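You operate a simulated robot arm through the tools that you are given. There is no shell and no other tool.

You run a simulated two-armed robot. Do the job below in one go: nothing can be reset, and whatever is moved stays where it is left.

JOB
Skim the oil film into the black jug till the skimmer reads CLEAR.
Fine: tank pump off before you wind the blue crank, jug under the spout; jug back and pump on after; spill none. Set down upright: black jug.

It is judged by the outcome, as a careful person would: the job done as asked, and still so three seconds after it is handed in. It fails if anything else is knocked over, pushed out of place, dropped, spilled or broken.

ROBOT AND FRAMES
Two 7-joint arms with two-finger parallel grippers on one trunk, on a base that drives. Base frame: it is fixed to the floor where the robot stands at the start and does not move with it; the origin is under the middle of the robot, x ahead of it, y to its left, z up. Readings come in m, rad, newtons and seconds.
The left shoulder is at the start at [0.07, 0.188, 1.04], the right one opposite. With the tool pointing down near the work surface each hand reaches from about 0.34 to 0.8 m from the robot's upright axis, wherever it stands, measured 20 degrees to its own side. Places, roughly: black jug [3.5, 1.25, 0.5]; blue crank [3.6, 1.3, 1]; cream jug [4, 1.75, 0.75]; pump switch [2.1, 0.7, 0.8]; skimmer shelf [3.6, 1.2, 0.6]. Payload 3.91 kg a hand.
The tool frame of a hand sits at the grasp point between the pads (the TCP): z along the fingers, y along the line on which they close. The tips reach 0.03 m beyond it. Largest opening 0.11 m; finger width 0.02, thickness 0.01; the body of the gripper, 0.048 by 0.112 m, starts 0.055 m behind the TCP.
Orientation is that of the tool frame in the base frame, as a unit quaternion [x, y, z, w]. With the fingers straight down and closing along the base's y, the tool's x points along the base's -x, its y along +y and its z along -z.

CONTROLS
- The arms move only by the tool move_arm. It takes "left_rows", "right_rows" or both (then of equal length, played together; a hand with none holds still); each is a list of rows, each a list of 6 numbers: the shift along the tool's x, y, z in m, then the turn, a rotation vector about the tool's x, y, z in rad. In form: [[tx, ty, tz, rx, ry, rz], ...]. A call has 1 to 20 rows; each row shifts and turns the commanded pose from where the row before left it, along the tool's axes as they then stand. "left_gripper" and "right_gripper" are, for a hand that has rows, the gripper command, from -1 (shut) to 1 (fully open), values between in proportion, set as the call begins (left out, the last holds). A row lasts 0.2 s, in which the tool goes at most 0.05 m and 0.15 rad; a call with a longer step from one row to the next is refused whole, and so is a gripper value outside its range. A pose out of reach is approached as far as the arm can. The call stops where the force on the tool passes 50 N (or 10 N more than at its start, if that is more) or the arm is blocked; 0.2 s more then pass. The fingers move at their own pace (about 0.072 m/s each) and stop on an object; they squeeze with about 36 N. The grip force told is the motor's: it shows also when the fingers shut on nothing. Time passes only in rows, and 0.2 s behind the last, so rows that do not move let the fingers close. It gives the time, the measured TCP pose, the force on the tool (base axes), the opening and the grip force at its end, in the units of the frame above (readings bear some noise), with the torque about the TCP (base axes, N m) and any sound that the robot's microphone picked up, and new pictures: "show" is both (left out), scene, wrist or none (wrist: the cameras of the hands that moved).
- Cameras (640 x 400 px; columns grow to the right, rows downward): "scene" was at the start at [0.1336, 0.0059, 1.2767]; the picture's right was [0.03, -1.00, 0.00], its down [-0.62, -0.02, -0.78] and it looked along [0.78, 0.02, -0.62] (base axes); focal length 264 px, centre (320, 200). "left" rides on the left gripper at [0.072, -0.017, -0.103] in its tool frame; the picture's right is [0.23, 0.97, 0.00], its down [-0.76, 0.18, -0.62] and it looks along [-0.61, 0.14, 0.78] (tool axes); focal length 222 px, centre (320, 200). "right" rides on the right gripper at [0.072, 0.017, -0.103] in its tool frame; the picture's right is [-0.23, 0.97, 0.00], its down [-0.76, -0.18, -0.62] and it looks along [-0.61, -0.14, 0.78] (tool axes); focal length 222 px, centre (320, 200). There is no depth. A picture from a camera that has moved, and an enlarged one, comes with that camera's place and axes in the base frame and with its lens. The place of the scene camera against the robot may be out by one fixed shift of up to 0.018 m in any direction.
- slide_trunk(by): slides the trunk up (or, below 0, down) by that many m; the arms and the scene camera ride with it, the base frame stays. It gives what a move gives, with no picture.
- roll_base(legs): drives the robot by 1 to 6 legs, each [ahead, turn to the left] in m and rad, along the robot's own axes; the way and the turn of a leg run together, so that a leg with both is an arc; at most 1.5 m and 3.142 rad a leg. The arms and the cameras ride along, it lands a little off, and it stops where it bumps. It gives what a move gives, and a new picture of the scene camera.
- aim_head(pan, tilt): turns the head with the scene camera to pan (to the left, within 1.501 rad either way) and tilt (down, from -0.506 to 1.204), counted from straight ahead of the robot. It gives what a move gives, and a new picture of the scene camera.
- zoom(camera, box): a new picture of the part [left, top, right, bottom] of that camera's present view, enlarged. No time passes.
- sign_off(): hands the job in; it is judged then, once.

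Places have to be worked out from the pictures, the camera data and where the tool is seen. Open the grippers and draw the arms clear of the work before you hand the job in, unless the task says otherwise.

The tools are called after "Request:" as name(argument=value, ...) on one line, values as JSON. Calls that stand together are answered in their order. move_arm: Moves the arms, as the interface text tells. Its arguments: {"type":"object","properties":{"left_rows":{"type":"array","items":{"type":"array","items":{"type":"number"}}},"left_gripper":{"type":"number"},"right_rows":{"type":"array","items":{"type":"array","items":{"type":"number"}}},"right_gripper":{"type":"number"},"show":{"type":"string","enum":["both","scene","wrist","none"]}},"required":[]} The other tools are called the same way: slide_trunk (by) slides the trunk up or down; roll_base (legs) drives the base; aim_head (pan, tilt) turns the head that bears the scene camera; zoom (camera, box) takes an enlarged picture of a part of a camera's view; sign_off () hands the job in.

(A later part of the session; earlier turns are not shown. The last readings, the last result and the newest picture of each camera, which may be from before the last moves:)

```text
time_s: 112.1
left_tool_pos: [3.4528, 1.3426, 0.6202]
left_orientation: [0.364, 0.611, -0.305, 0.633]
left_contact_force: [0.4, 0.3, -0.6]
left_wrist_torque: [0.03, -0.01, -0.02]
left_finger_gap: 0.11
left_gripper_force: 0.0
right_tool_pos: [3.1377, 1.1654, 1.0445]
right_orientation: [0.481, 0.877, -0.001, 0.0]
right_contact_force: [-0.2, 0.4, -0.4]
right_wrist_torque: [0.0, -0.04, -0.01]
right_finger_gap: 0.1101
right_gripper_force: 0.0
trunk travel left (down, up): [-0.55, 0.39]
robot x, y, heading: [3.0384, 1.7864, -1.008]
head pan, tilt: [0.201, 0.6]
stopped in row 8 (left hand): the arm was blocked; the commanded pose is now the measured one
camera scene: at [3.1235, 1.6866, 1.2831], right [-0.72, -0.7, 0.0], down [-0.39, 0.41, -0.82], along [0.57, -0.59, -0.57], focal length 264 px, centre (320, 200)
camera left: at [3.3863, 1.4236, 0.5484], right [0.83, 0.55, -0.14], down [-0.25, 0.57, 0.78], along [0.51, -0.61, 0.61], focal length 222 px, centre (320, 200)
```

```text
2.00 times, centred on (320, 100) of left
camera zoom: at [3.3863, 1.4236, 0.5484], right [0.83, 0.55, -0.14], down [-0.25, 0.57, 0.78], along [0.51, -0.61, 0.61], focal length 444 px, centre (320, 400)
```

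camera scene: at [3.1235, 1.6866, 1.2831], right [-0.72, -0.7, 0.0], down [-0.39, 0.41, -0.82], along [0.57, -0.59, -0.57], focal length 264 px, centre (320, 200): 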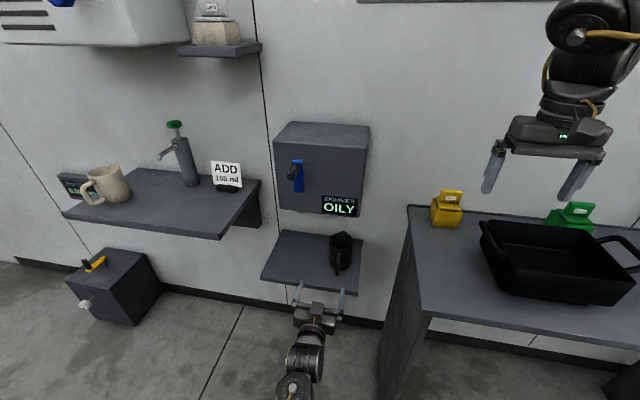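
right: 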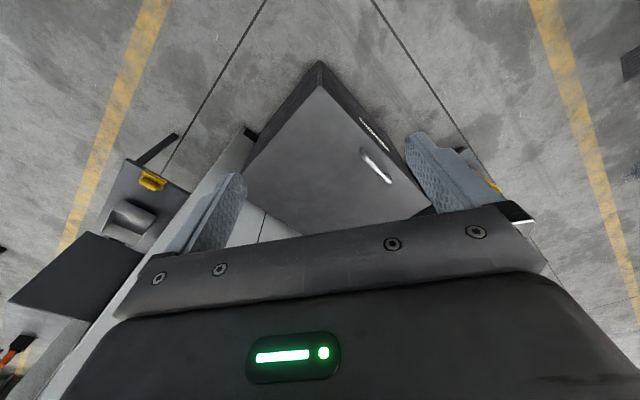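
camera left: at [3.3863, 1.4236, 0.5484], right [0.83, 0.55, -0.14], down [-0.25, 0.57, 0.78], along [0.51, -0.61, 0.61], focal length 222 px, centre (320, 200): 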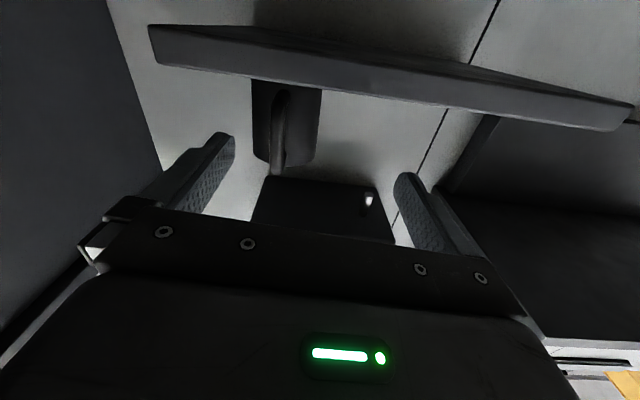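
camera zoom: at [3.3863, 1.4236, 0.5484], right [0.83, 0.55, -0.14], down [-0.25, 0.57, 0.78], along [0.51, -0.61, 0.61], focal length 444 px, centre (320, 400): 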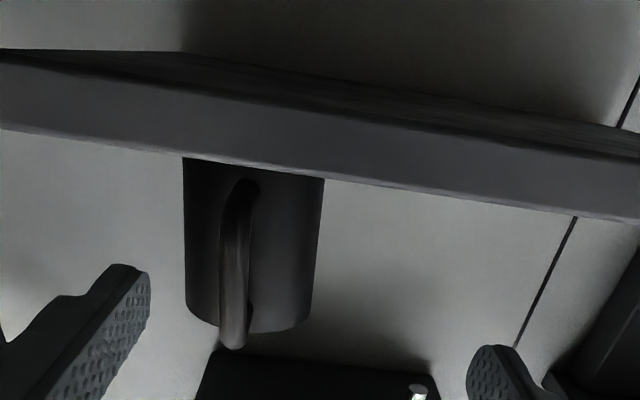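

Reaching right at this height makes the arm bump the robot's own body, so I draw the hand back and shift the base about 0.13 m to the right, so that the jug is straight ahead of the left shoulder.

Request:
move_arm(left_rows=[[-0.01, 0.02, -0.01, 0, 0, 0], [-0.01, 0.02, -0.01, 0, 0, 0], [-0.01, 0.02, -0.01, 0, 0, 0], [0, 0.02, -0.01, 0.03, -0.005, -0.05], [0, 0.02, -0.01, 0.03, -0.005, -0.04], [0, 0.01, 0, 0, 0, 0], [0, 0, 0, 0, 0, 0]], show="none")

Request:
roll_base(legs=[[-0.1, 0], [0, 0.4], [-0.35, 0], [0, -0.4]])

```text
time_s: 113.7
left_tool_pos: [3.5157, 1.4426, 0.6598]
left_orientation: [0.353, 0.615, -0.354, 0.61]
left_contact_force: [0.2, 0.5, -0.4]
left_wrist_torque: [-0.01, 0.0, -0.01]
left_finger_gap: 0.1103
left_gripper_force: 0.0
right_tool_pos: [3.1386, 1.163, 1.0453]
right_orientation: [0.481, 0.877, 0.0, 0.0]
right_contact_force: [-0.7, -0.6, 0.2]
right_wrist_torque: [0.02, -0.01, -0.03]
right_finger_gap: 0.11
right_gripper_force: 0.1
trunk travel left (down, up): [-0.55, 0.39]
robot x, y, heading: [3.0394, 1.7897, -1.005]
head pan, tilt: [0.201, 0.6]
```

```text
time_s: 119.1
left_tool_pos: [3.1833, 1.7284, 0.6596]
left_orientation: [0.349, 0.616, -0.349, 0.614]
left_contact_force: [-0.1, 0.3, 0.5]
left_wrist_torque: [0.02, 0.02, 0.03]
left_finger_gap: 0.1101
left_gripper_force: 0.1
right_tool_pos: [2.8112, 1.4454, 1.0439]
right_orientation: [0.473, 0.881, 0.0, 0.0]
right_contact_force: [-0.5, -0.1, -0.2]
right_wrist_torque: [-0.02, 0.01, -0.03]
right_finger_gap: 0.1102
right_gripper_force: 0.0
trunk travel left (down, up): [-0.55, 0.39]
robot x, y, heading: [2.6983, 2.0666, -0.989]
head pan, tilt: [0.201, 0.6]
camera scene: at [2.7868, 1.9663, 1.2832], right [-0.71, -0.71, 0.0], down [-0.4, 0.4, -0.83], along [0.58, -0.58, -0.56], focal length 264 px, centre (320, 200)
```

scene: 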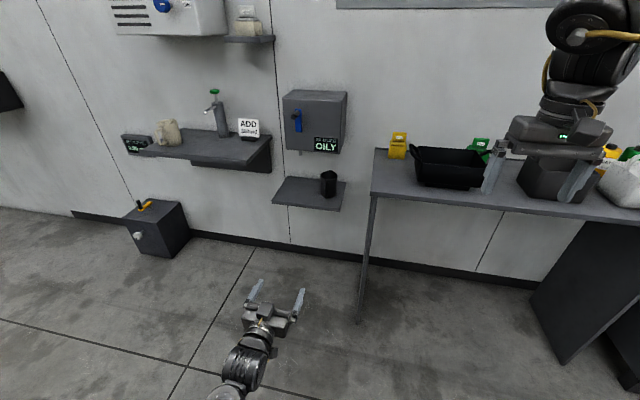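

The base is now aligned (hand opposite the jug). I drive 0.40 m straight ahead; the tips will end about 0.12 m before the jug handle and the base at least 0.08 m before the bench leg.

Request:
roll_base(legs=[[0.4, 0]])

Request:
zoom(camera="left", box=[0, 0, 640, 400])

Request:
zoom(camera="scene", box=[200, 190, 400, 340])

```text
time_s: 121.5
left_tool_pos: [3.4027, 1.3998, 0.6589]
left_orientation: [0.347, 0.618, -0.347, 0.614]
left_contact_force: [0.2, -0.3, -0.5]
left_wrist_torque: [0.02, -0.01, -0.01]
left_finger_gap: 0.1101
left_gripper_force: 0.1
right_tool_pos: [3.0315, 1.1145, 1.0445]
right_orientation: [0.473, 0.881, 0.0, -0.001]
right_contact_force: [-0.1, -0.7, -0.6]
right_wrist_torque: [0.0, 0.0, 0.01]
right_finger_gap: 0.1099
right_gripper_force: 0.0
trunk travel left (down, up): [-0.55, 0.39]
robot x, y, heading: [2.9203, 1.7394, -0.985]
head pan, tilt: [0.201, 0.6]
camera scene: at [3.0069, 1.6365, 1.2831], right [-0.71, -0.71, 0.0], down [-0.4, 0.4, -0.82], along [0.58, -0.58, -0.57], focal length 264 px, centre (320, 200)
```

scene: 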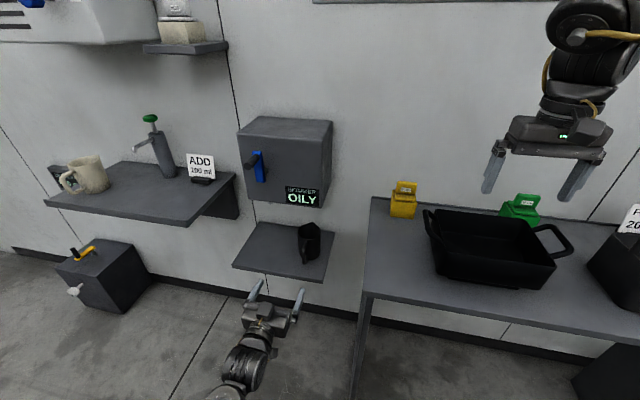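

```text
1.00 times, centred on (320, 200) of left (not enlarged: the box is as wide or as high as the picture)
camera zoom: at [3.3343, 1.4801, 0.5878], right [0.83, 0.5, -0.23], down [-0.16, 0.62, 0.76], along [0.53, -0.6, 0.6], focal length 222 px, centre (320, 200)
```

zoom: 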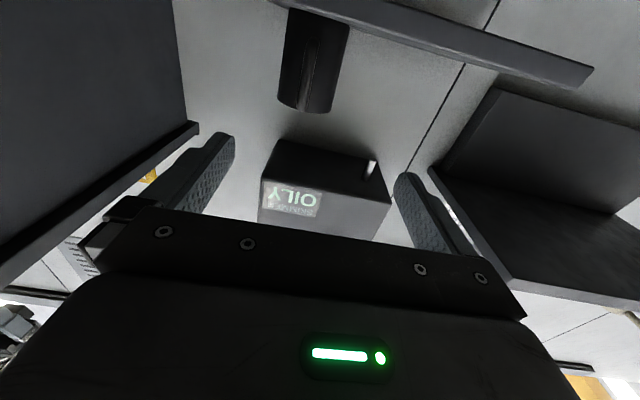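

```text
2.67 times, centred on (300, 265) of scene
camera zoom: at [3.0069, 1.6365, 1.2831], right [-0.71, -0.71, 0.0], down [-0.4, 0.4, -0.82], along [0.58, -0.58, -0.57], focal length 703 px, centre (373, 27)
```

zoom: 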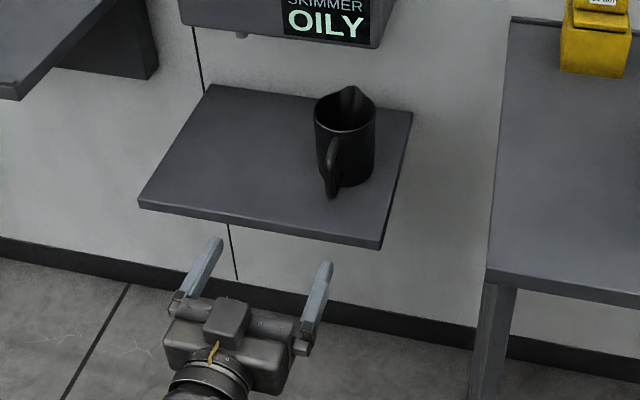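

Jug confirmed at [3.508, 1.192]. I line up (18 mm right, 19 mm down) and advance 0.10 m, then check.

Request:
move_arm(left_rows=[[0.0095, -0.0092, 0, 0, 0, 0], [0.0095, -0.0092, 0, 0, 0, 0], [0, 0, 0.025, 0, 0, 0], [0, 0, 0.025, 0, 0, 0], [0, 0, 0.025, 0, 0, 0], [0, 0, 0.025, 0, 0, 0], [0, 0, 0, 0, 0, 0]])

Request:
zoom(camera="left", box=[160, 0, 480, 200])

Request:
zoom(camera="scene", box=[200, 190, 400, 340])

```text
time_s: 123.2
left_tool_pos: [3.4396, 1.307, 0.6413]
left_orientation: [0.347, 0.617, -0.348, 0.614]
left_contact_force: [-0.3, 0.7, 0.9]
left_wrist_torque: [-0.02, -0.03, -0.02]
left_finger_gap: 0.11
left_gripper_force: 0.0
right_tool_pos: [3.0308, 1.1151, 1.0438]
right_orientation: [0.473, 0.881, -0.001, 0.001]
right_contact_force: [0.4, 0.4, -0.1]
right_wrist_torque: [-0.01, 0.0, 0.02]
right_finger_gap: 0.1097
right_gripper_force: 0.0
trunk travel left (down, up): [-0.55, 0.39]
robot x, y, heading: [2.9202, 1.7381, -0.983]
head pan, tilt: [0.201, 0.6]
camera scene: at [3.0063, 1.6375, 1.2832], right [-0.71, -0.71, 0.0], down [-0.4, 0.4, -0.83], along [0.59, -0.58, -0.56], focal length 264 px, centre (320, 200)
camera left: at [3.3702, 1.3862, 0.5691], right [0.83, 0.5, -0.23], down [-0.16, 0.62, 0.76], along [0.53, -0.6, 0.6], focal length 222 px, centre (320, 200)
```

scene: 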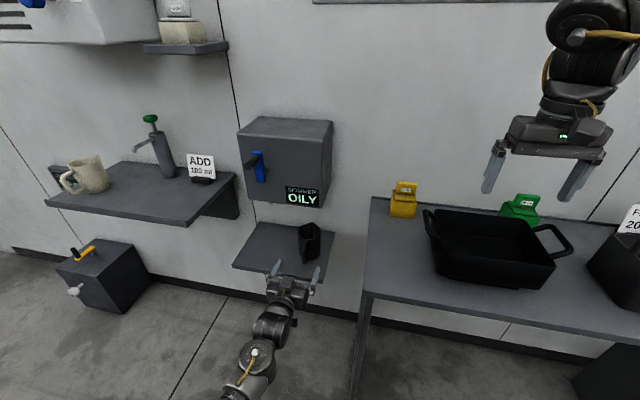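
left: 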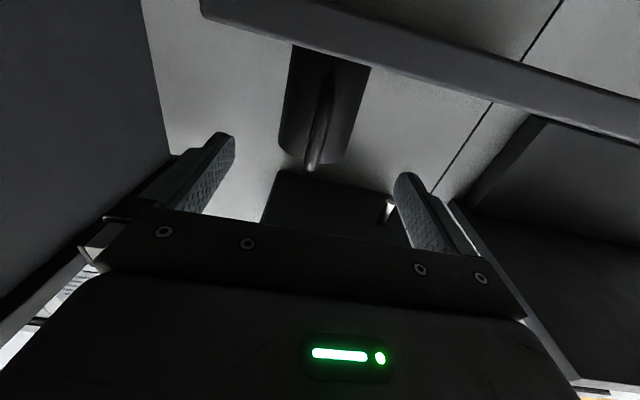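

```text
2.00 times, centred on (320, 100) of left
camera zoom: at [3.3702, 1.3862, 0.5691], right [0.83, 0.5, -0.23], down [-0.16, 0.62, 0.76], along [0.53, -0.6, 0.6], focal length 444 px, centre (320, 400)
```

zoom: 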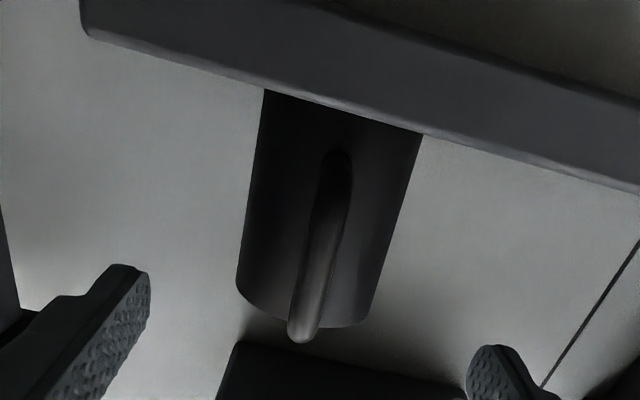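

```text
2.67 times, centred on (300, 265) of scene
camera zoom: at [3.0063, 1.6375, 1.2832], right [-0.71, -0.71, 0.0], down [-0.4, 0.4, -0.83], along [0.59, -0.58, -0.56], focal length 703 px, centre (373, 27)
```

zoom: 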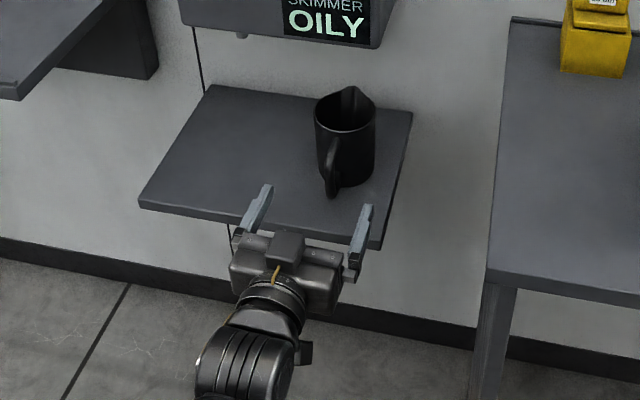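

The handle is centred between the fingers. I advance another 0.052 m (keeping tips short of the jug's body) and close gently on the handle.

Request:
move_arm(left_rows=[[0, -0.001, 0.018, 0, 0, 0], [0, 0, 0.017, 0, 0, 0], [0, 0, 0.017, 0, 0, 0], [0, 0, 0, 0, 0, 0]])

Request:
zoom(camera="left", box=[200, 60, 440, 210])

Request:
zoom(camera="scene", box=[240, 200, 360, 300])

```text
time_s: 124.2
left_tool_pos: [3.4641, 1.2594, 0.6429]
left_orientation: [0.348, 0.617, -0.349, 0.613]
left_contact_force: [1.7, -0.6, 0.2]
left_wrist_torque: [0.02, -0.04, -0.03]
left_finger_gap: 0.1101
left_gripper_force: 0.0
right_tool_pos: [3.0313, 1.1165, 1.044]
right_orientation: [0.472, 0.881, 0.0, 0.0]
right_contact_force: [-0.4, 0.0, -0.4]
right_wrist_torque: [0.01, 0.01, -0.02]
right_finger_gap: 0.11
right_gripper_force: 0.1
trunk travel left (down, up): [-0.55, 0.39]
robot x, y, heading: [2.9172, 1.7386, -0.982]
head pan, tilt: [0.201, 0.6]
camera scene: at [3.0064, 1.6374, 1.2832], right [-0.71, -0.71, 0.0], down [-0.4, 0.4, -0.83], along [0.58, -0.58, -0.56], focal length 264 px, centre (320, 200)
camera left: at [3.3972, 1.3402, 0.5709], right [0.83, 0.5, -0.23], down [-0.16, 0.62, 0.76], along [0.53, -0.6, 0.6], focal length 222 px, centre (320, 200)
```

scene: 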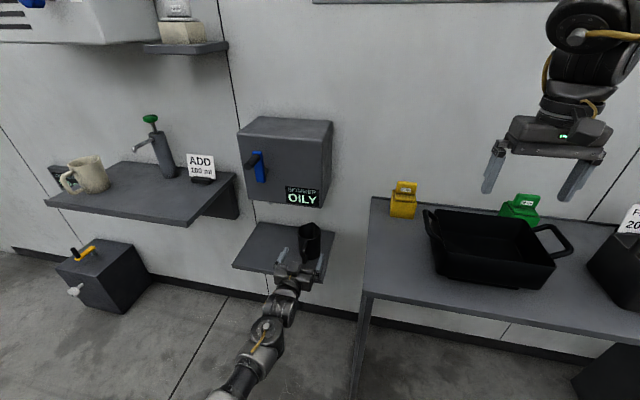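
left: 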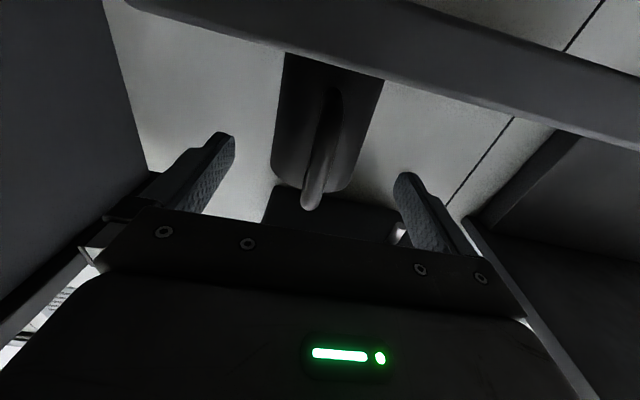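

```text
2.67 times, centred on (320, 135) of left
camera zoom: at [3.3972, 1.3402, 0.5709], right [0.83, 0.5, -0.23], down [-0.16, 0.62, 0.76], along [0.53, -0.6, 0.6], focal length 592 px, centre (320, 373)
```

zoom: 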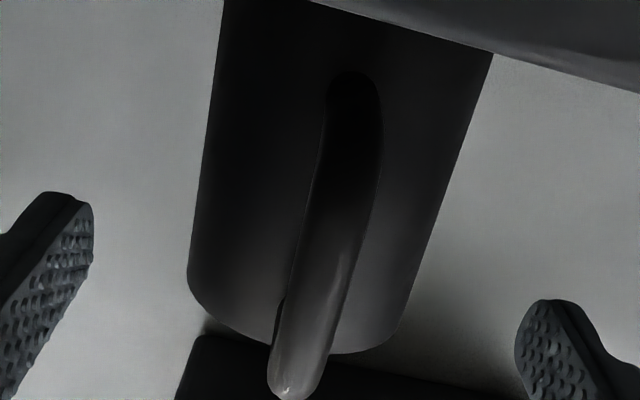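

```text
4.00 times, centred on (300, 250) of scene
camera zoom: at [3.0064, 1.6374, 1.2832], right [-0.71, -0.71, 0.0], down [-0.4, 0.4, -0.83], along [0.58, -0.58, -0.56], focal length 1054 px, centre (400, 0)
```

zoom: 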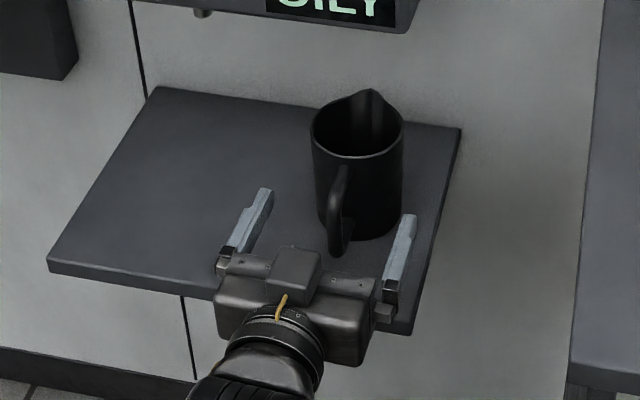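

The handle's bar is between the pads. I close on it.

Request:
move_arm(left_rows=[[0, 0, 0, 0, 0, 0], [0, 0, 0, 0, 0, 0], [0, 0, 0, 0, 0, 0], [0, 0, 0, 0, 0, 0], [0, 0, 0, 0, 0, 0]], left_gripper=-1)

Request:
zoom(camera="scene", box=[240, 200, 360, 300])

```text
time_s: 125.3
left_tool_pos: [3.4658, 1.2611, 0.6431]
left_orientation: [0.347, 0.618, -0.348, 0.614]
left_contact_force: [-0.1, -0.4, 1.6]
left_wrist_torque: [-0.01, -0.04, 0.03]
left_finger_gap: 0.012
left_gripper_force: 35.9
right_tool_pos: [3.0315, 1.1148, 1.0428]
right_orientation: [0.473, 0.881, 0.0, -0.002]
right_contact_force: [0.5, -0.6, 0.0]
right_wrist_torque: [-0.04, 0.02, 0.05]
right_finger_gap: 0.1099
right_gripper_force: 0.0
trunk travel left (down, up): [-0.55, 0.39]
robot x, y, heading: [2.9224, 1.7381, -0.98]
head pan, tilt: [0.201, 0.6]
camera scene: at [3.0064, 1.637, 1.2832], right [-0.71, -0.71, 0.0], down [-0.4, 0.4, -0.82], along [0.58, -0.58, -0.57], focal length 264 px, centre (320, 200)
camera left: at [3.3972, 1.3403, 0.5707], right [0.83, 0.5, -0.23], down [-0.17, 0.62, 0.76], along [0.53, -0.6, 0.6], focal length 222 px, centre (320, 200)
```

scene: 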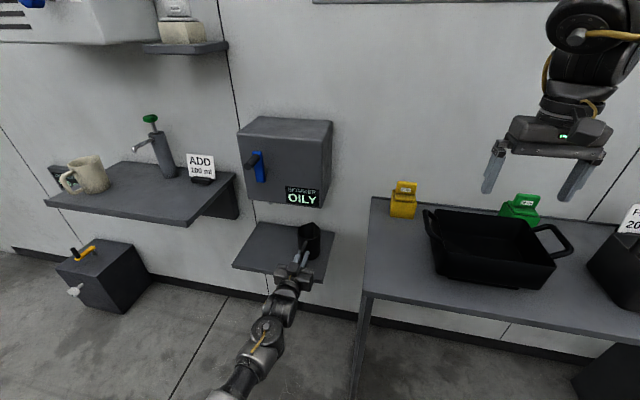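
left: 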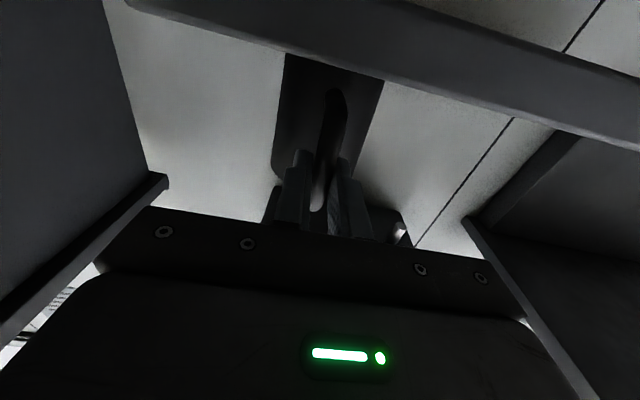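

```text
4.00 times, centred on (300, 250) of scene
camera zoom: at [3.0064, 1.637, 1.2832], right [-0.71, -0.71, 0.0], down [-0.4, 0.4, -0.82], along [0.58, -0.58, -0.57], focal length 1054 px, centre (400, 0)
```

zoom: 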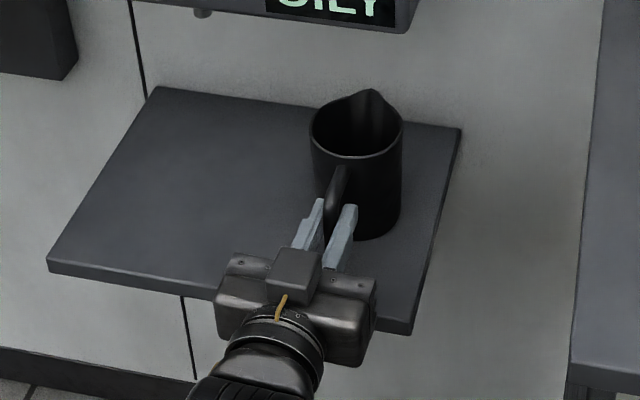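

Handle held; the jug did not move. I slide it left 0.141 m and 0.029 m deeper on the shelf, under the spout.

Request:
move_arm(left_rows=[[0, 0.01, 0.002, 0, 0, 0], [0, 0.015, 0.003, 0, 0, 0], [0, 0.015, 0.003, 0, 0, 0], [0, 0.015, 0.003, 0, 0, 0], [0, 0, 0, 0, 0, 0]])

Request:
zoom(camera="scene", box=[230, 190, 350, 290])

```text
time_s: 126.5
left_tool_pos: [3.5167, 1.2778, 0.642]
left_orientation: [0.347, 0.617, -0.348, 0.615]
left_contact_force: [-1.8, -1.7, 9.8]
left_wrist_torque: [-0.45, -0.3, -0.04]
left_finger_gap: 0.0119
left_gripper_force: 35.9
right_tool_pos: [3.0301, 1.1166, 1.0441]
right_orientation: [0.473, 0.881, 0.0, 0.0]
right_contact_force: [-0.1, 0.4, 0.5]
right_wrist_torque: [-0.04, 0.03, 0.0]
right_finger_gap: 0.1101
right_gripper_force: 0.1
trunk travel left (down, up): [-0.55, 0.39]
robot x, y, heading: [2.9207, 1.7374, -0.984]
head pan, tilt: [0.201, 0.6]
camera scene: at [3.0049, 1.6378, 1.2834], right [-0.71, -0.71, 0.0], down [-0.4, 0.4, -0.83], along [0.59, -0.58, -0.56], focal length 264 px, centre (320, 200)
camera left: at [3.4491, 1.3587, 0.57], right [0.83, 0.5, -0.23], down [-0.17, 0.63, 0.76], along [0.53, -0.6, 0.61], focal length 222 px, centre (320, 200)
```

scene: 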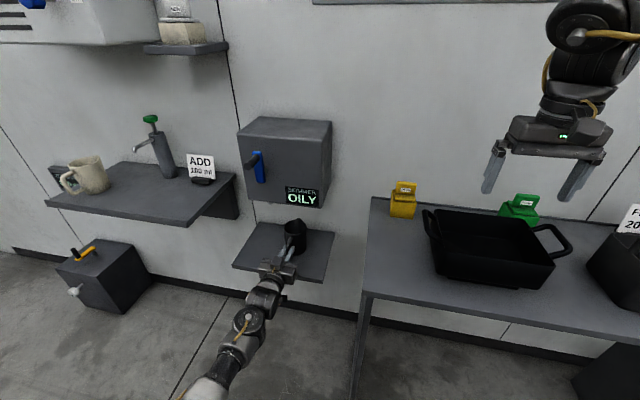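
left: 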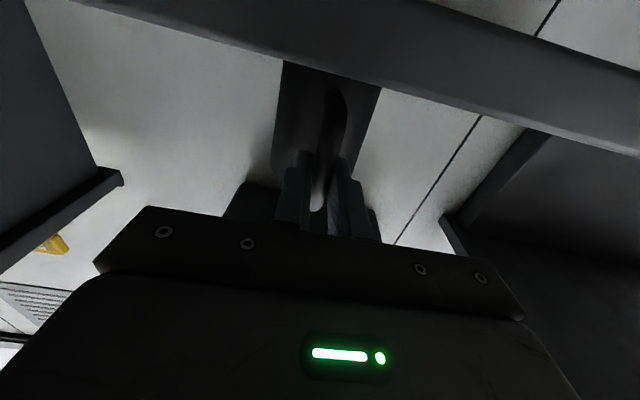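

```text
4.00 times, centred on (290, 240) of scene
camera zoom: at [3.0049, 1.6378, 1.2834], right [-0.71, -0.71, 0.0], down [-0.4, 0.4, -0.83], along [0.59, -0.58, -0.56], focal length 1054 px, centre (440, 40)
```

zoom: 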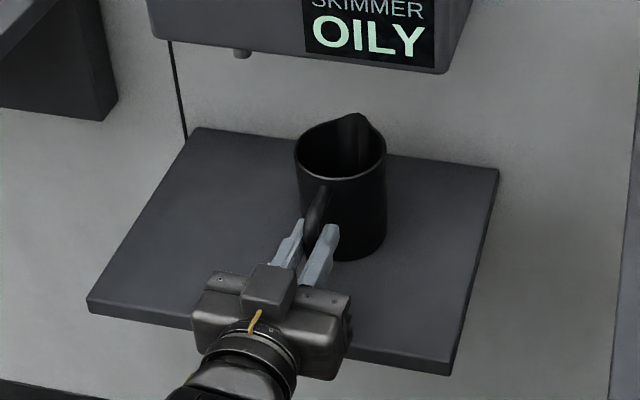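

The jug slides upright with the hand; a slight downward press shows (10 N), so I relieve 2 mm and continue the slide.

Request:
move_arm(left_rows=[[-0.002, 0.01, 0.002, 0, 0, 0], [0, 0.015, 0.003, 0, 0, 0], [0, 0.015, 0.003, 0, 0, 0], [0, 0.015, 0.003, 0, 0, 0], [0, 0.015, 0.003, 0, 0, 0], [0, 0.015, 0.003, 0, 0, 0], [0, 0.004, 0, 0, 0, 0], [0, 0, 0, 0, 0, 0]])

Request:
zoom(camera="scene", box=[210, 170, 330, 270])

Request:
zoom(camera="left", box=[200, 40, 440, 210])

```text
time_s: 128.3
left_tool_pos: [3.6028, 1.3098, 0.6431]
left_orientation: [0.347, 0.618, -0.348, 0.614]
left_contact_force: [-2.2, 0.8, 4.8]
left_wrist_torque: [-0.15, -0.09, -0.07]
left_finger_gap: 0.012
left_gripper_force: 35.9
right_tool_pos: [3.0302, 1.1156, 1.0451]
right_orientation: [0.473, 0.881, 0.0, -0.001]
right_contact_force: [-0.6, 0.2, -1.0]
right_wrist_torque: [-0.01, 0.0, 0.0]
right_finger_gap: 0.1103
right_gripper_force: 0.0
trunk travel left (down, up): [-0.55, 0.39]
robot x, y, heading: [2.9174, 1.7388, -0.982]
head pan, tilt: [0.201, 0.6]
camera scene: at [3.0055, 1.6376, 1.2833], right [-0.71, -0.71, 0.0], down [-0.4, 0.4, -0.83], along [0.59, -0.58, -0.56], focal length 264 px, centre (320, 200)
camera left: at [3.5337, 1.3906, 0.5703], right [0.83, 0.5, -0.23], down [-0.17, 0.62, 0.76], along [0.53, -0.6, 0.6], focal length 222 px, centre (320, 200)
```

scene: 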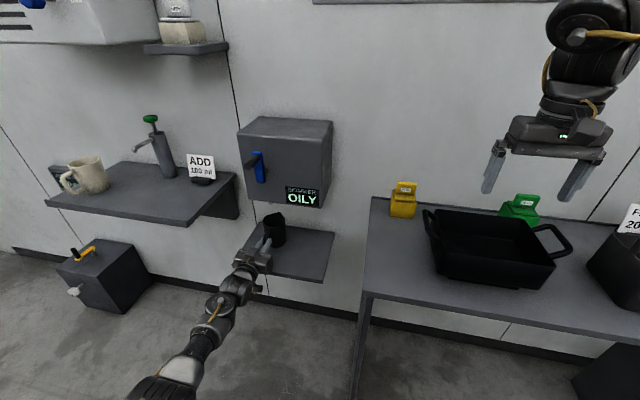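
left: 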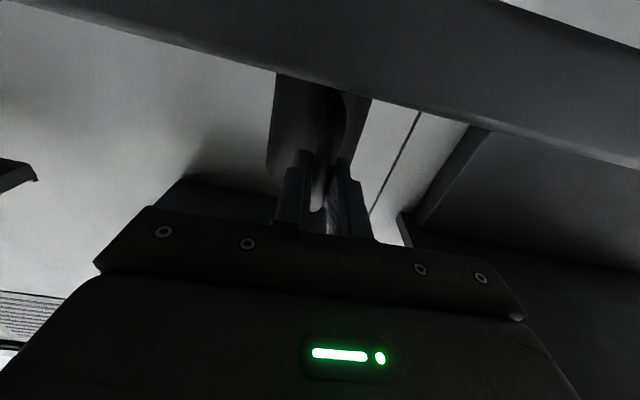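

```text
4.00 times, centred on (270, 220) of scene
camera zoom: at [3.0055, 1.6376, 1.2833], right [-0.71, -0.71, 0.0], down [-0.4, 0.4, -0.83], along [0.59, -0.58, -0.56], focal length 1054 px, centre (520, 120)
```

zoom: 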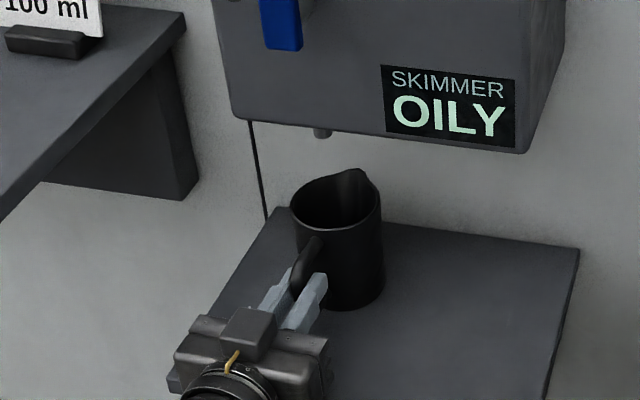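

```text
2.35 times, centred on (320, 125) of left
camera zoom: at [3.5337, 1.3906, 0.5703], right [0.83, 0.5, -0.23], down [-0.17, 0.62, 0.76], along [0.53, -0.6, 0.6], focal length 523 px, centre (320, 376)
```

zoom: 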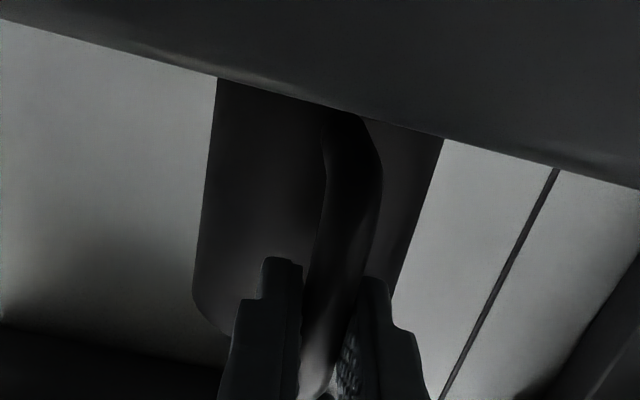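

The jug is under the spout (spout tip lies within about 1 cm above the jug's mouth centre). I release the handle and draw the hand straight back.

Request:
move_arm(left_rows=[[0, 0, 0, 0, 0, 0], [0, 0, 0, 0, 0, 0], [0, 0, -0.02, 0, 0, 0], [0, 0, -0.025, 0, 0, 0], [0, 0, -0.025, 0, 0, 0], [0, 0, -0.025, 0, 0, 0], [0, 0, -0.025, 0, 0, 0], [0, 0, 0, 0, 0, 0]], left_gripper=-0.3)

Request:
zoom(camera="scene", box=[210, 170, 330, 270])

Request:
zoom(camera="scene", box=[220, 105, 340, 205])

```text
time_s: 130.2
left_tool_pos: [3.5397, 1.4115, 0.6406]
left_orientation: [0.348, 0.618, -0.348, 0.613]
left_contact_force: [-0.7, -0.7, -0.8]
left_wrist_torque: [-0.04, 0.01, 0.0]
left_finger_gap: 0.0385
left_gripper_force: 0.2
right_tool_pos: [3.0318, 1.1152, 1.0438]
right_orientation: [0.473, 0.881, 0.0, 0.0]
right_contact_force: [-0.7, 1.0, 0.0]
right_wrist_torque: [0.0, -0.01, 0.0]
right_finger_gap: 0.11
right_gripper_force: 0.1
trunk travel left (down, up): [-0.55, 0.39]
robot x, y, heading: [2.917, 1.7387, -0.981]
head pan, tilt: [0.201, 0.6]
camera scene: at [3.0067, 1.6367, 1.2831], right [-0.71, -0.71, 0.0], down [-0.4, 0.4, -0.82], along [0.58, -0.58, -0.57], focal length 264 px, centre (320, 200)
camera left: at [3.4714, 1.4917, 0.5687], right [0.83, 0.5, -0.23], down [-0.16, 0.62, 0.76], along [0.53, -0.6, 0.6], focal length 222 px, centre (320, 200)
```

scene: 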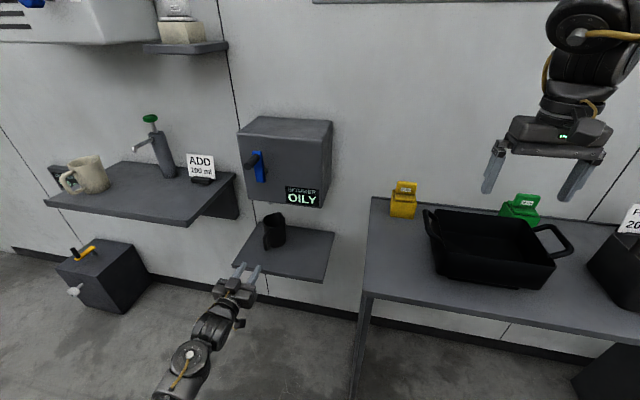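
left: 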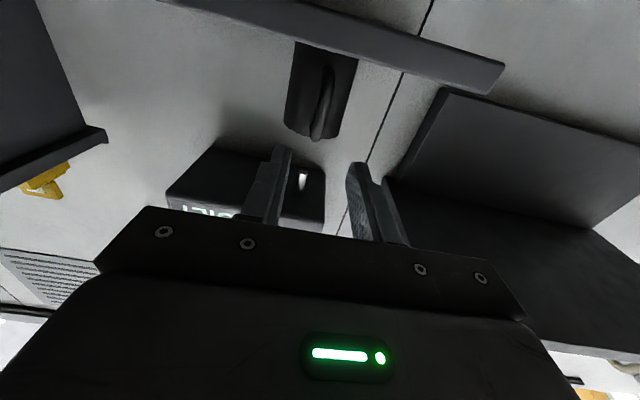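

```text
4.00 times, centred on (270, 220) of scene
camera zoom: at [3.0067, 1.6367, 1.2831], right [-0.71, -0.71, 0.0], down [-0.4, 0.4, -0.82], along [0.58, -0.58, -0.57], focal length 1054 px, centre (520, 120)
```

zoom: 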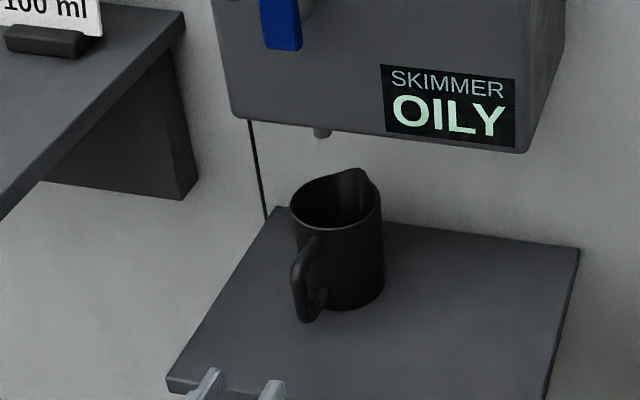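

```text
4.00 times, centred on (280, 155) of scene
camera zoom: at [3.0067, 1.6367, 1.2831], right [-0.71, -0.71, 0.0], down [-0.4, 0.4, -0.82], along [0.58, -0.58, -0.57], focal length 1054 px, centre (480, 380)
```

zoom: 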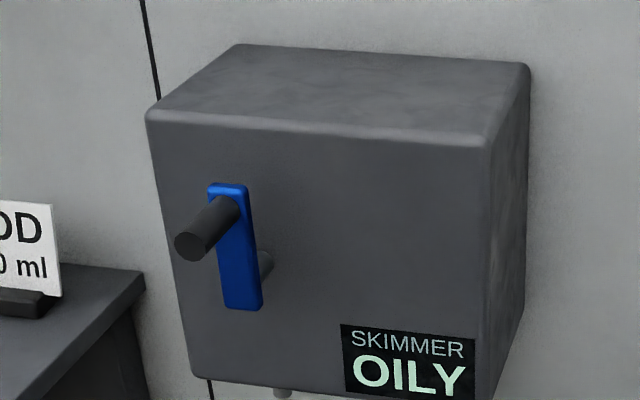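

The jug stands upright near the spout. I check the alignment of spout tip over the jug mouth more exactly in the wrist view.

Request:
zoom(camera="left", box=[250, 30, 380, 200])

```text
2.35 times, centred on (315, 115) of left
camera zoom: at [3.4714, 1.4917, 0.5687], right [0.83, 0.5, -0.23], down [-0.16, 0.62, 0.76], along [0.53, -0.6, 0.6], focal length 523 px, centre (332, 400)
```

zoom: 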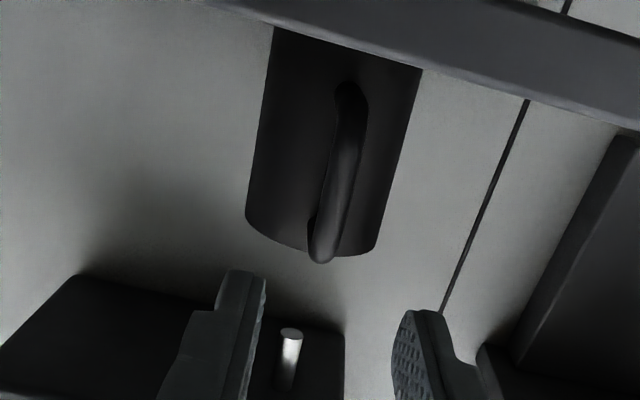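

Spout tip and jug mouth are aligned within about 7 mm. Next the crank: handle end at about [3.526, 1.366, 0.978], pointing at me, pivot about 0.06 m straight below. I retreat, raise the hand to handle height and line up.

Request:
move_arm(left_rows=[[0, 0, -0.03, 0, 0, 0], [0, 0, -0.03, 0, 0, 0], [-0.042, -0.0045, 0, 0, 0, 0], [-0.042, -0.0045, 0, 0, 0, 0], [-0.042, -0.0045, 0, 0, 0, 0], [-0.042, -0.0045, 0, 0, 0, 0], [-0.042, -0.0045, 0, 0, 0, 0], [-0.042, -0.0045, 0, 0, 0, 0], [-0.042, -0.0045, 0, 0, 0, 0], [-0.042, -0.0045, 0, 0, 0, 0], [0, 0, 0, 0, 0, 0]], left_gripper=0.2)

Request:
zoom(camera="left", box=[200, 30, 440, 200])

Request:
zoom(camera="scene", box=[200, 105, 360, 225])

```text
time_s: 132.6
left_tool_pos: [3.4782, 1.445, 0.9792]
left_orientation: [0.347, 0.619, -0.348, 0.613]
left_contact_force: [0.3, -0.2, -0.1]
left_wrist_torque: [-0.05, 0.02, -0.01]
left_finger_gap: 0.0659
left_gripper_force: 0.1
right_tool_pos: [3.0321, 1.1155, 1.0433]
right_orientation: [0.473, 0.881, 0.0, -0.001]
right_contact_force: [0.2, -1.1, -1.7]
right_wrist_torque: [-0.01, -0.01, -0.01]
right_finger_gap: 0.1099
right_gripper_force: 0.2
trunk travel left (down, up): [-0.55, 0.39]
robot x, y, heading: [2.9179, 1.7397, -0.983]
head pan, tilt: [0.201, 0.6]
camera scene: at [3.0065, 1.6371, 1.2831], right [-0.71, -0.71, 0.0], down [-0.4, 0.4, -0.82], along [0.58, -0.58, -0.57], focal length 264 px, centre (320, 200)
camera left: at [3.4097, 1.5244, 0.9082], right [0.83, 0.5, -0.23], down [-0.17, 0.62, 0.76], along [0.53, -0.6, 0.6], focal length 222 px, centre (320, 200)
```

scene: 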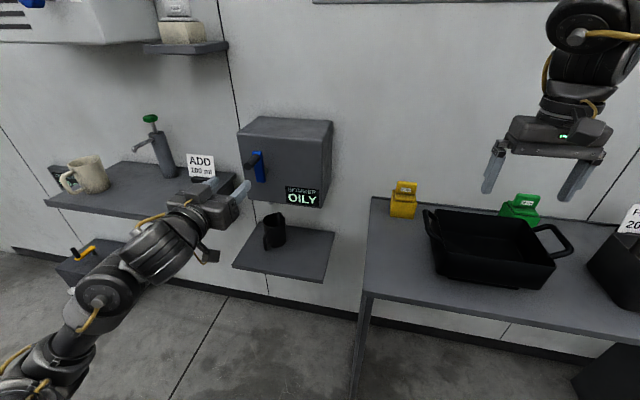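
left: 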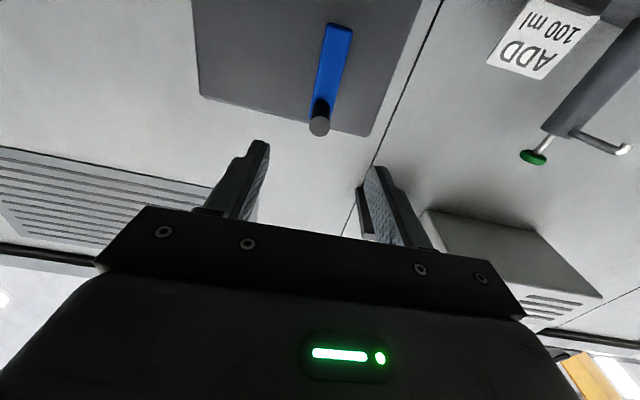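

```text
2.35 times, centred on (320, 115) of left
camera zoom: at [3.4097, 1.5244, 0.9082], right [0.83, 0.5, -0.23], down [-0.17, 0.62, 0.76], along [0.53, -0.6, 0.6], focal length 523 px, centre (320, 400)
```

zoom: 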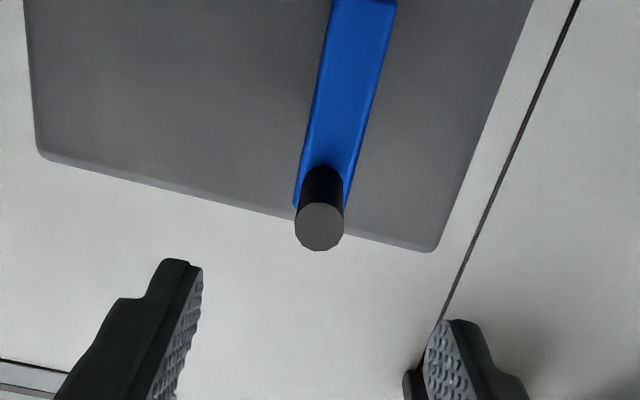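

```text
3.33 times, centred on (280, 165) of scene
camera zoom: at [3.0065, 1.6371, 1.2831], right [-0.71, -0.71, 0.0], down [-0.4, 0.4, -0.82], along [0.58, -0.58, -0.57], focal length 878 px, centre (453, 317)
```

zoom: 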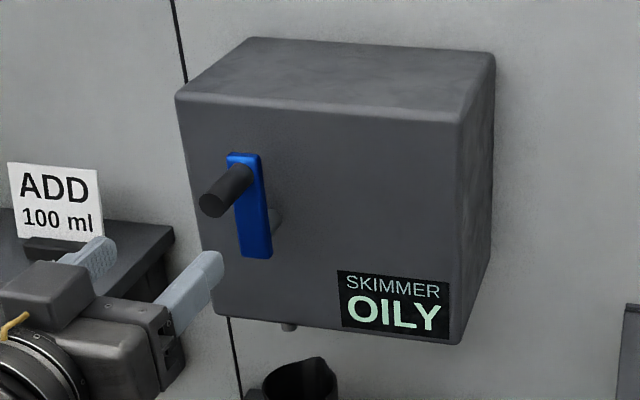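

The handle (about 18 mm thick) is exactly in line, its end 0.092 m ahead. I advance 0.11 m over it and close.

Request:
move_arm(left_rows=[[0.001, 0, 0.03, 0, 0, 0], [0.001, 0, 0.03, 0, 0, 0], [0, 0, 0.025, 0, 0, 0], [0, 0, 0.025, 0, 0, 0], [0, 0, 0, 0, 0, 0]], show="none")

Request:
move_arm(left_rows=[[0, 0, 0, 0, 0, 0], [0, 0, 0, 0, 0, 0], [0, 0, 0, 0, 0, 0], [0, 0, 0, 0, 0, 0]], left_gripper=-1)

Request:
zoom(camera="scene", box=[200, 105, 360, 225])

```text
time_s: 133.8
left_tool_pos: [3.5357, 1.3485, 0.9757]
left_orientation: [0.347, 0.618, -0.348, 0.614]
left_contact_force: [-0.1, -0.3, -0.9]
left_wrist_torque: [-0.01, 0.02, 0.0]
left_finger_gap: 0.0661
left_gripper_force: 0.1
right_tool_pos: [3.0314, 1.1161, 1.0451]
right_orientation: [0.473, 0.881, 0.001, 0.0]
right_contact_force: [-0.3, -0.7, 1.1]
right_wrist_torque: [-0.02, -0.03, -0.03]
right_finger_gap: 0.1098
right_gripper_force: 0.1
trunk travel left (down, up): [-0.55, 0.39]
robot x, y, heading: [2.9191, 1.7399, -0.979]
head pan, tilt: [0.201, 0.6]
```

```text
time_s: 134.8
left_tool_pos: [3.537, 1.3486, 0.9749]
left_orientation: [0.347, 0.618, -0.348, 0.613]
left_contact_force: [-0.1, -0.6, 0.3]
left_wrist_torque: [0.02, 0.05, 1.99]
left_finger_gap: 0.0207
left_gripper_force: 44.7
right_tool_pos: [3.0309, 1.1146, 1.0445]
right_orientation: [0.473, 0.881, 0.001, -0.001]
right_contact_force: [0.1, 0.0, 1.0]
right_wrist_torque: [-0.03, -0.03, 0.0]
right_finger_gap: 0.11
right_gripper_force: 0.0
trunk travel left (down, up): [-0.55, 0.39]
robot x, y, heading: [2.9171, 1.7353, -0.984]
head pan, tilt: [0.201, 0.6]
camera scene: at [3.0063, 1.6367, 1.2832], right [-0.71, -0.71, 0.0], down [-0.4, 0.4, -0.82], along [0.59, -0.58, -0.57], focal length 264 px, centre (320, 200)
camera left: at [3.4682, 1.4283, 0.9033], right [0.83, 0.5, -0.23], down [-0.17, 0.62, 0.76], along [0.53, -0.6, 0.6], focal length 222 px, centre (320, 200)
```

scene: 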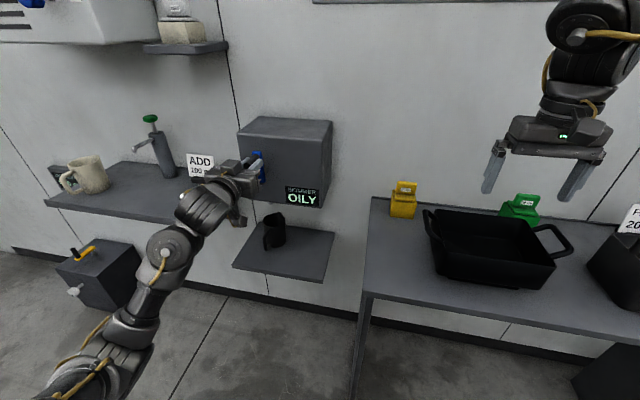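
left: 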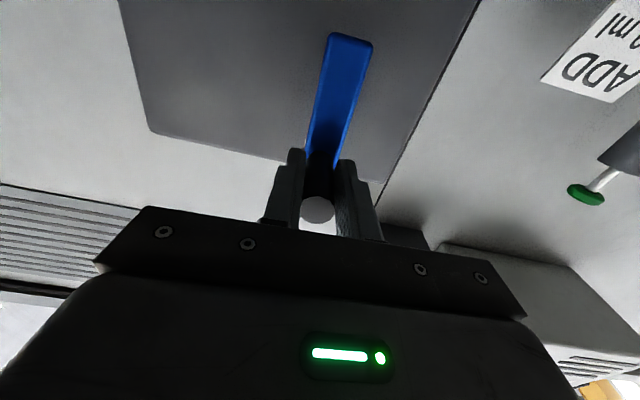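

```text
3.33 times, centred on (280, 165) of scene
camera zoom: at [3.0063, 1.6367, 1.2832], right [-0.71, -0.71, 0.0], down [-0.4, 0.4, -0.82], along [0.59, -0.58, -0.57], focal length 878 px, centre (453, 317)
```

zoom: 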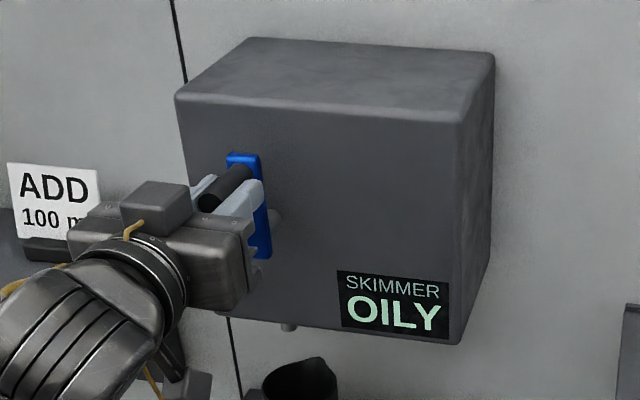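

The handle is gripped. The pivot is about 0.06 m below; I try turning clockwise by 60° in small steps and watch forces and the display.

Request:
move_arm(left_rows=[[0.0009, -0.0104, 0, 0, 0, 0], [0.0027, -0.0101, 0, 0, 0, 0], [0.0044, -0.0095, 0, 0, 0, 0], [0.006, -0.0086, 0, 0, 0, 0], [0.0074, -0.0074, 0, 0, 0, 0], [0.0086, -0.006, 0, 0, 0, 0], [0, 0, 0, 0, 0, 0]])

Request:
zoom(camera="scene", box=[200, 105, 360, 225])

```text
time_s: 136.3
left_tool_pos: [3.4929, 1.3247, 0.9458]
left_orientation: [0.347, 0.618, -0.348, 0.614]
left_contact_force: [8.9, -3.8, 1.4]
left_wrist_torque: [-0.38, -0.47, 1.93]
left_finger_gap: 0.0206
left_gripper_force: 45.1
right_tool_pos: [3.0332, 1.1158, 1.0445]
right_orientation: [0.472, 0.881, 0.0, -0.001]
right_contact_force: [-0.7, -0.2, -1.4]
right_wrist_torque: [-0.03, 0.0, 0.0]
right_finger_gap: 0.1101
right_gripper_force: 0.1
trunk travel left (down, up): [-0.55, 0.39]
robot x, y, heading: [2.9192, 1.7364, -0.975]
head pan, tilt: [0.201, 0.6]
camera scene: at [3.0077, 1.6368, 1.283], right [-0.71, -0.71, 0.0], down [-0.4, 0.4, -0.82], along [0.58, -0.58, -0.57], focal length 264 px, centre (320, 200)
camera left: at [3.4248, 1.4035, 0.8739], right [0.83, 0.5, -0.23], down [-0.16, 0.62, 0.76], along [0.53, -0.6, 0.6], focal length 222 px, centre (320, 200)
```

scene: 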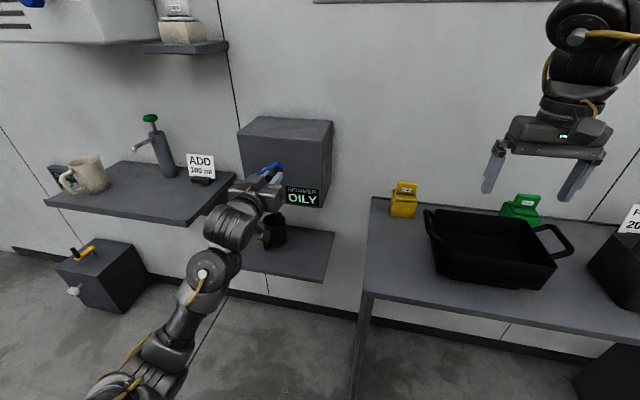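
left: 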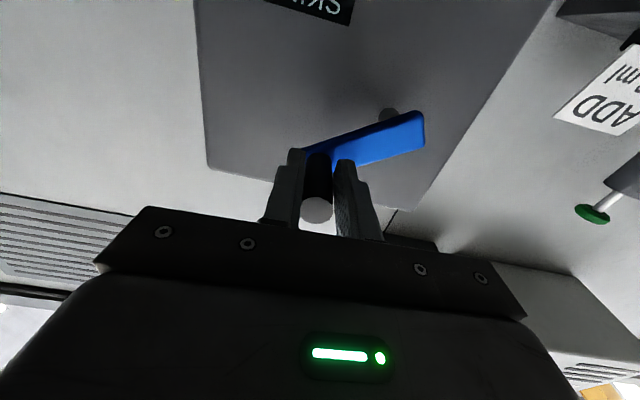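

```text
3.33 times, centred on (280, 165) of scene
camera zoom: at [3.0077, 1.6368, 1.283], right [-0.71, -0.71, 0.0], down [-0.4, 0.4, -0.82], along [0.58, -0.58, -0.57], focal length 878 px, centre (453, 317)
```

zoom: 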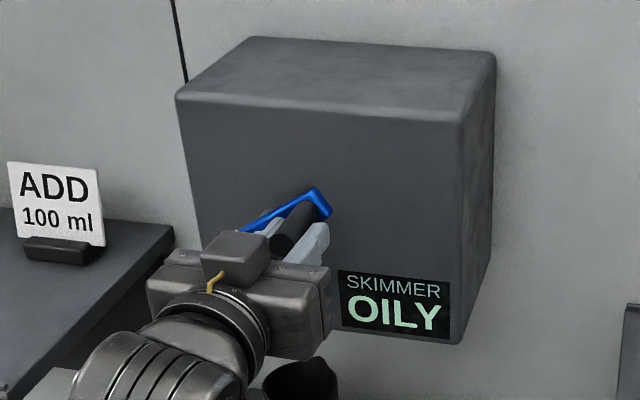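

The crank turns clockwise smoothly (radius measured about 0.0585 m). I go on clockwise to the bottom of the circle and check display and jug.

Request:
move_arm(left_rows=[[0.0134, -0.0045, 0, 0, 0, 0], [0.0151, -0.002, 0, 0, 0, 0], [0.0151, 0.002, 0, 0, 0, 0], [0.0142, 0.0058, 0, 0, 0, 0], [0.0121, 0.0093, 0, 0, 0, 0], [0.0093, 0.0121, 0, 0, 0, 0], [0.0058, 0.0142, 0, 0, 0, 0], [0.002, 0.0151, 0, 0, 0, 0]])

Request:
zoom(camera="scene", box=[200, 130, 360, 260])

```text
time_s: 138.2
left_tool_pos: [3.5347, 1.3527, 0.8599]
left_orientation: [0.347, 0.618, -0.348, 0.613]
left_contact_force: [-0.6, 0.2, -0.1]
left_wrist_torque: [0.01, 0.03, 0.01]
left_finger_gap: 0.0
left_gripper_force: 37.6
right_tool_pos: [3.0323, 1.1157, 1.0454]
right_orientation: [0.472, 0.881, 0.0, -0.001]
right_contact_force: [-0.7, 0.9, -0.4]
right_wrist_torque: [-0.02, 0.0, -0.05]
right_finger_gap: 0.1097
right_gripper_force: 0.0
trunk travel left (down, up): [-0.55, 0.39]
robot x, y, heading: [2.9196, 1.7398, -0.978]
head pan, tilt: [0.201, 0.6]
camera scene: at [3.0067, 1.6372, 1.2831], right [-0.71, -0.71, 0.0], down [-0.4, 0.4, -0.82], along [0.58, -0.58, -0.57], focal length 264 px, centre (320, 200)
camera left: at [3.4675, 1.4331, 0.7875], right [0.83, 0.5, -0.23], down [-0.16, 0.62, 0.76], along [0.53, -0.6, 0.6], focal length 222 px, centre (320, 200)
```

scene: 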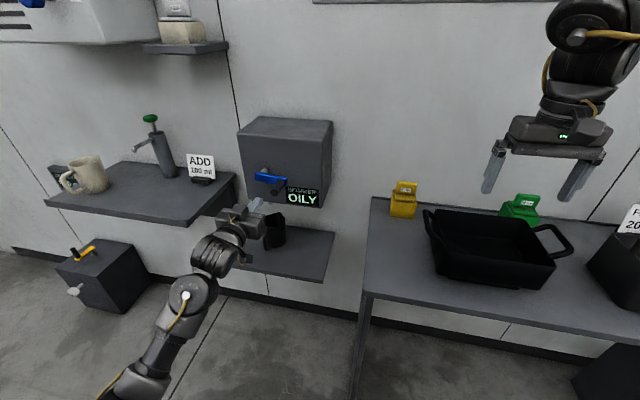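
left: 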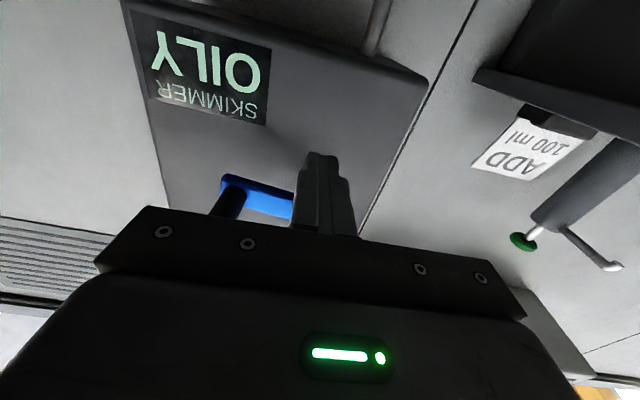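

```text
3.08 times, centred on (280, 195) of scene
camera zoom: at [3.0067, 1.6372, 1.2831], right [-0.71, -0.71, 0.0], down [-0.4, 0.4, -0.82], along [0.58, -0.58, -0.57], focal length 811 px, centre (443, 215)
```

zoom: 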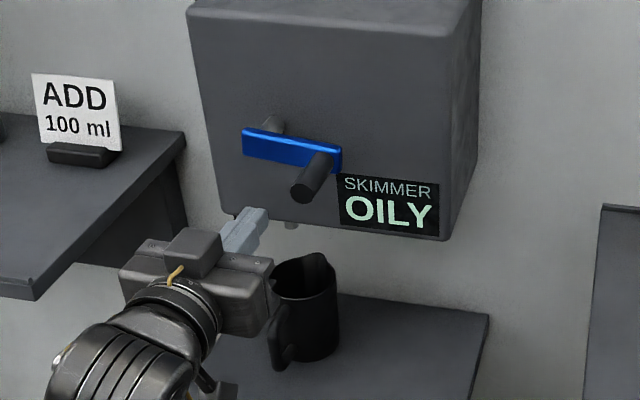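

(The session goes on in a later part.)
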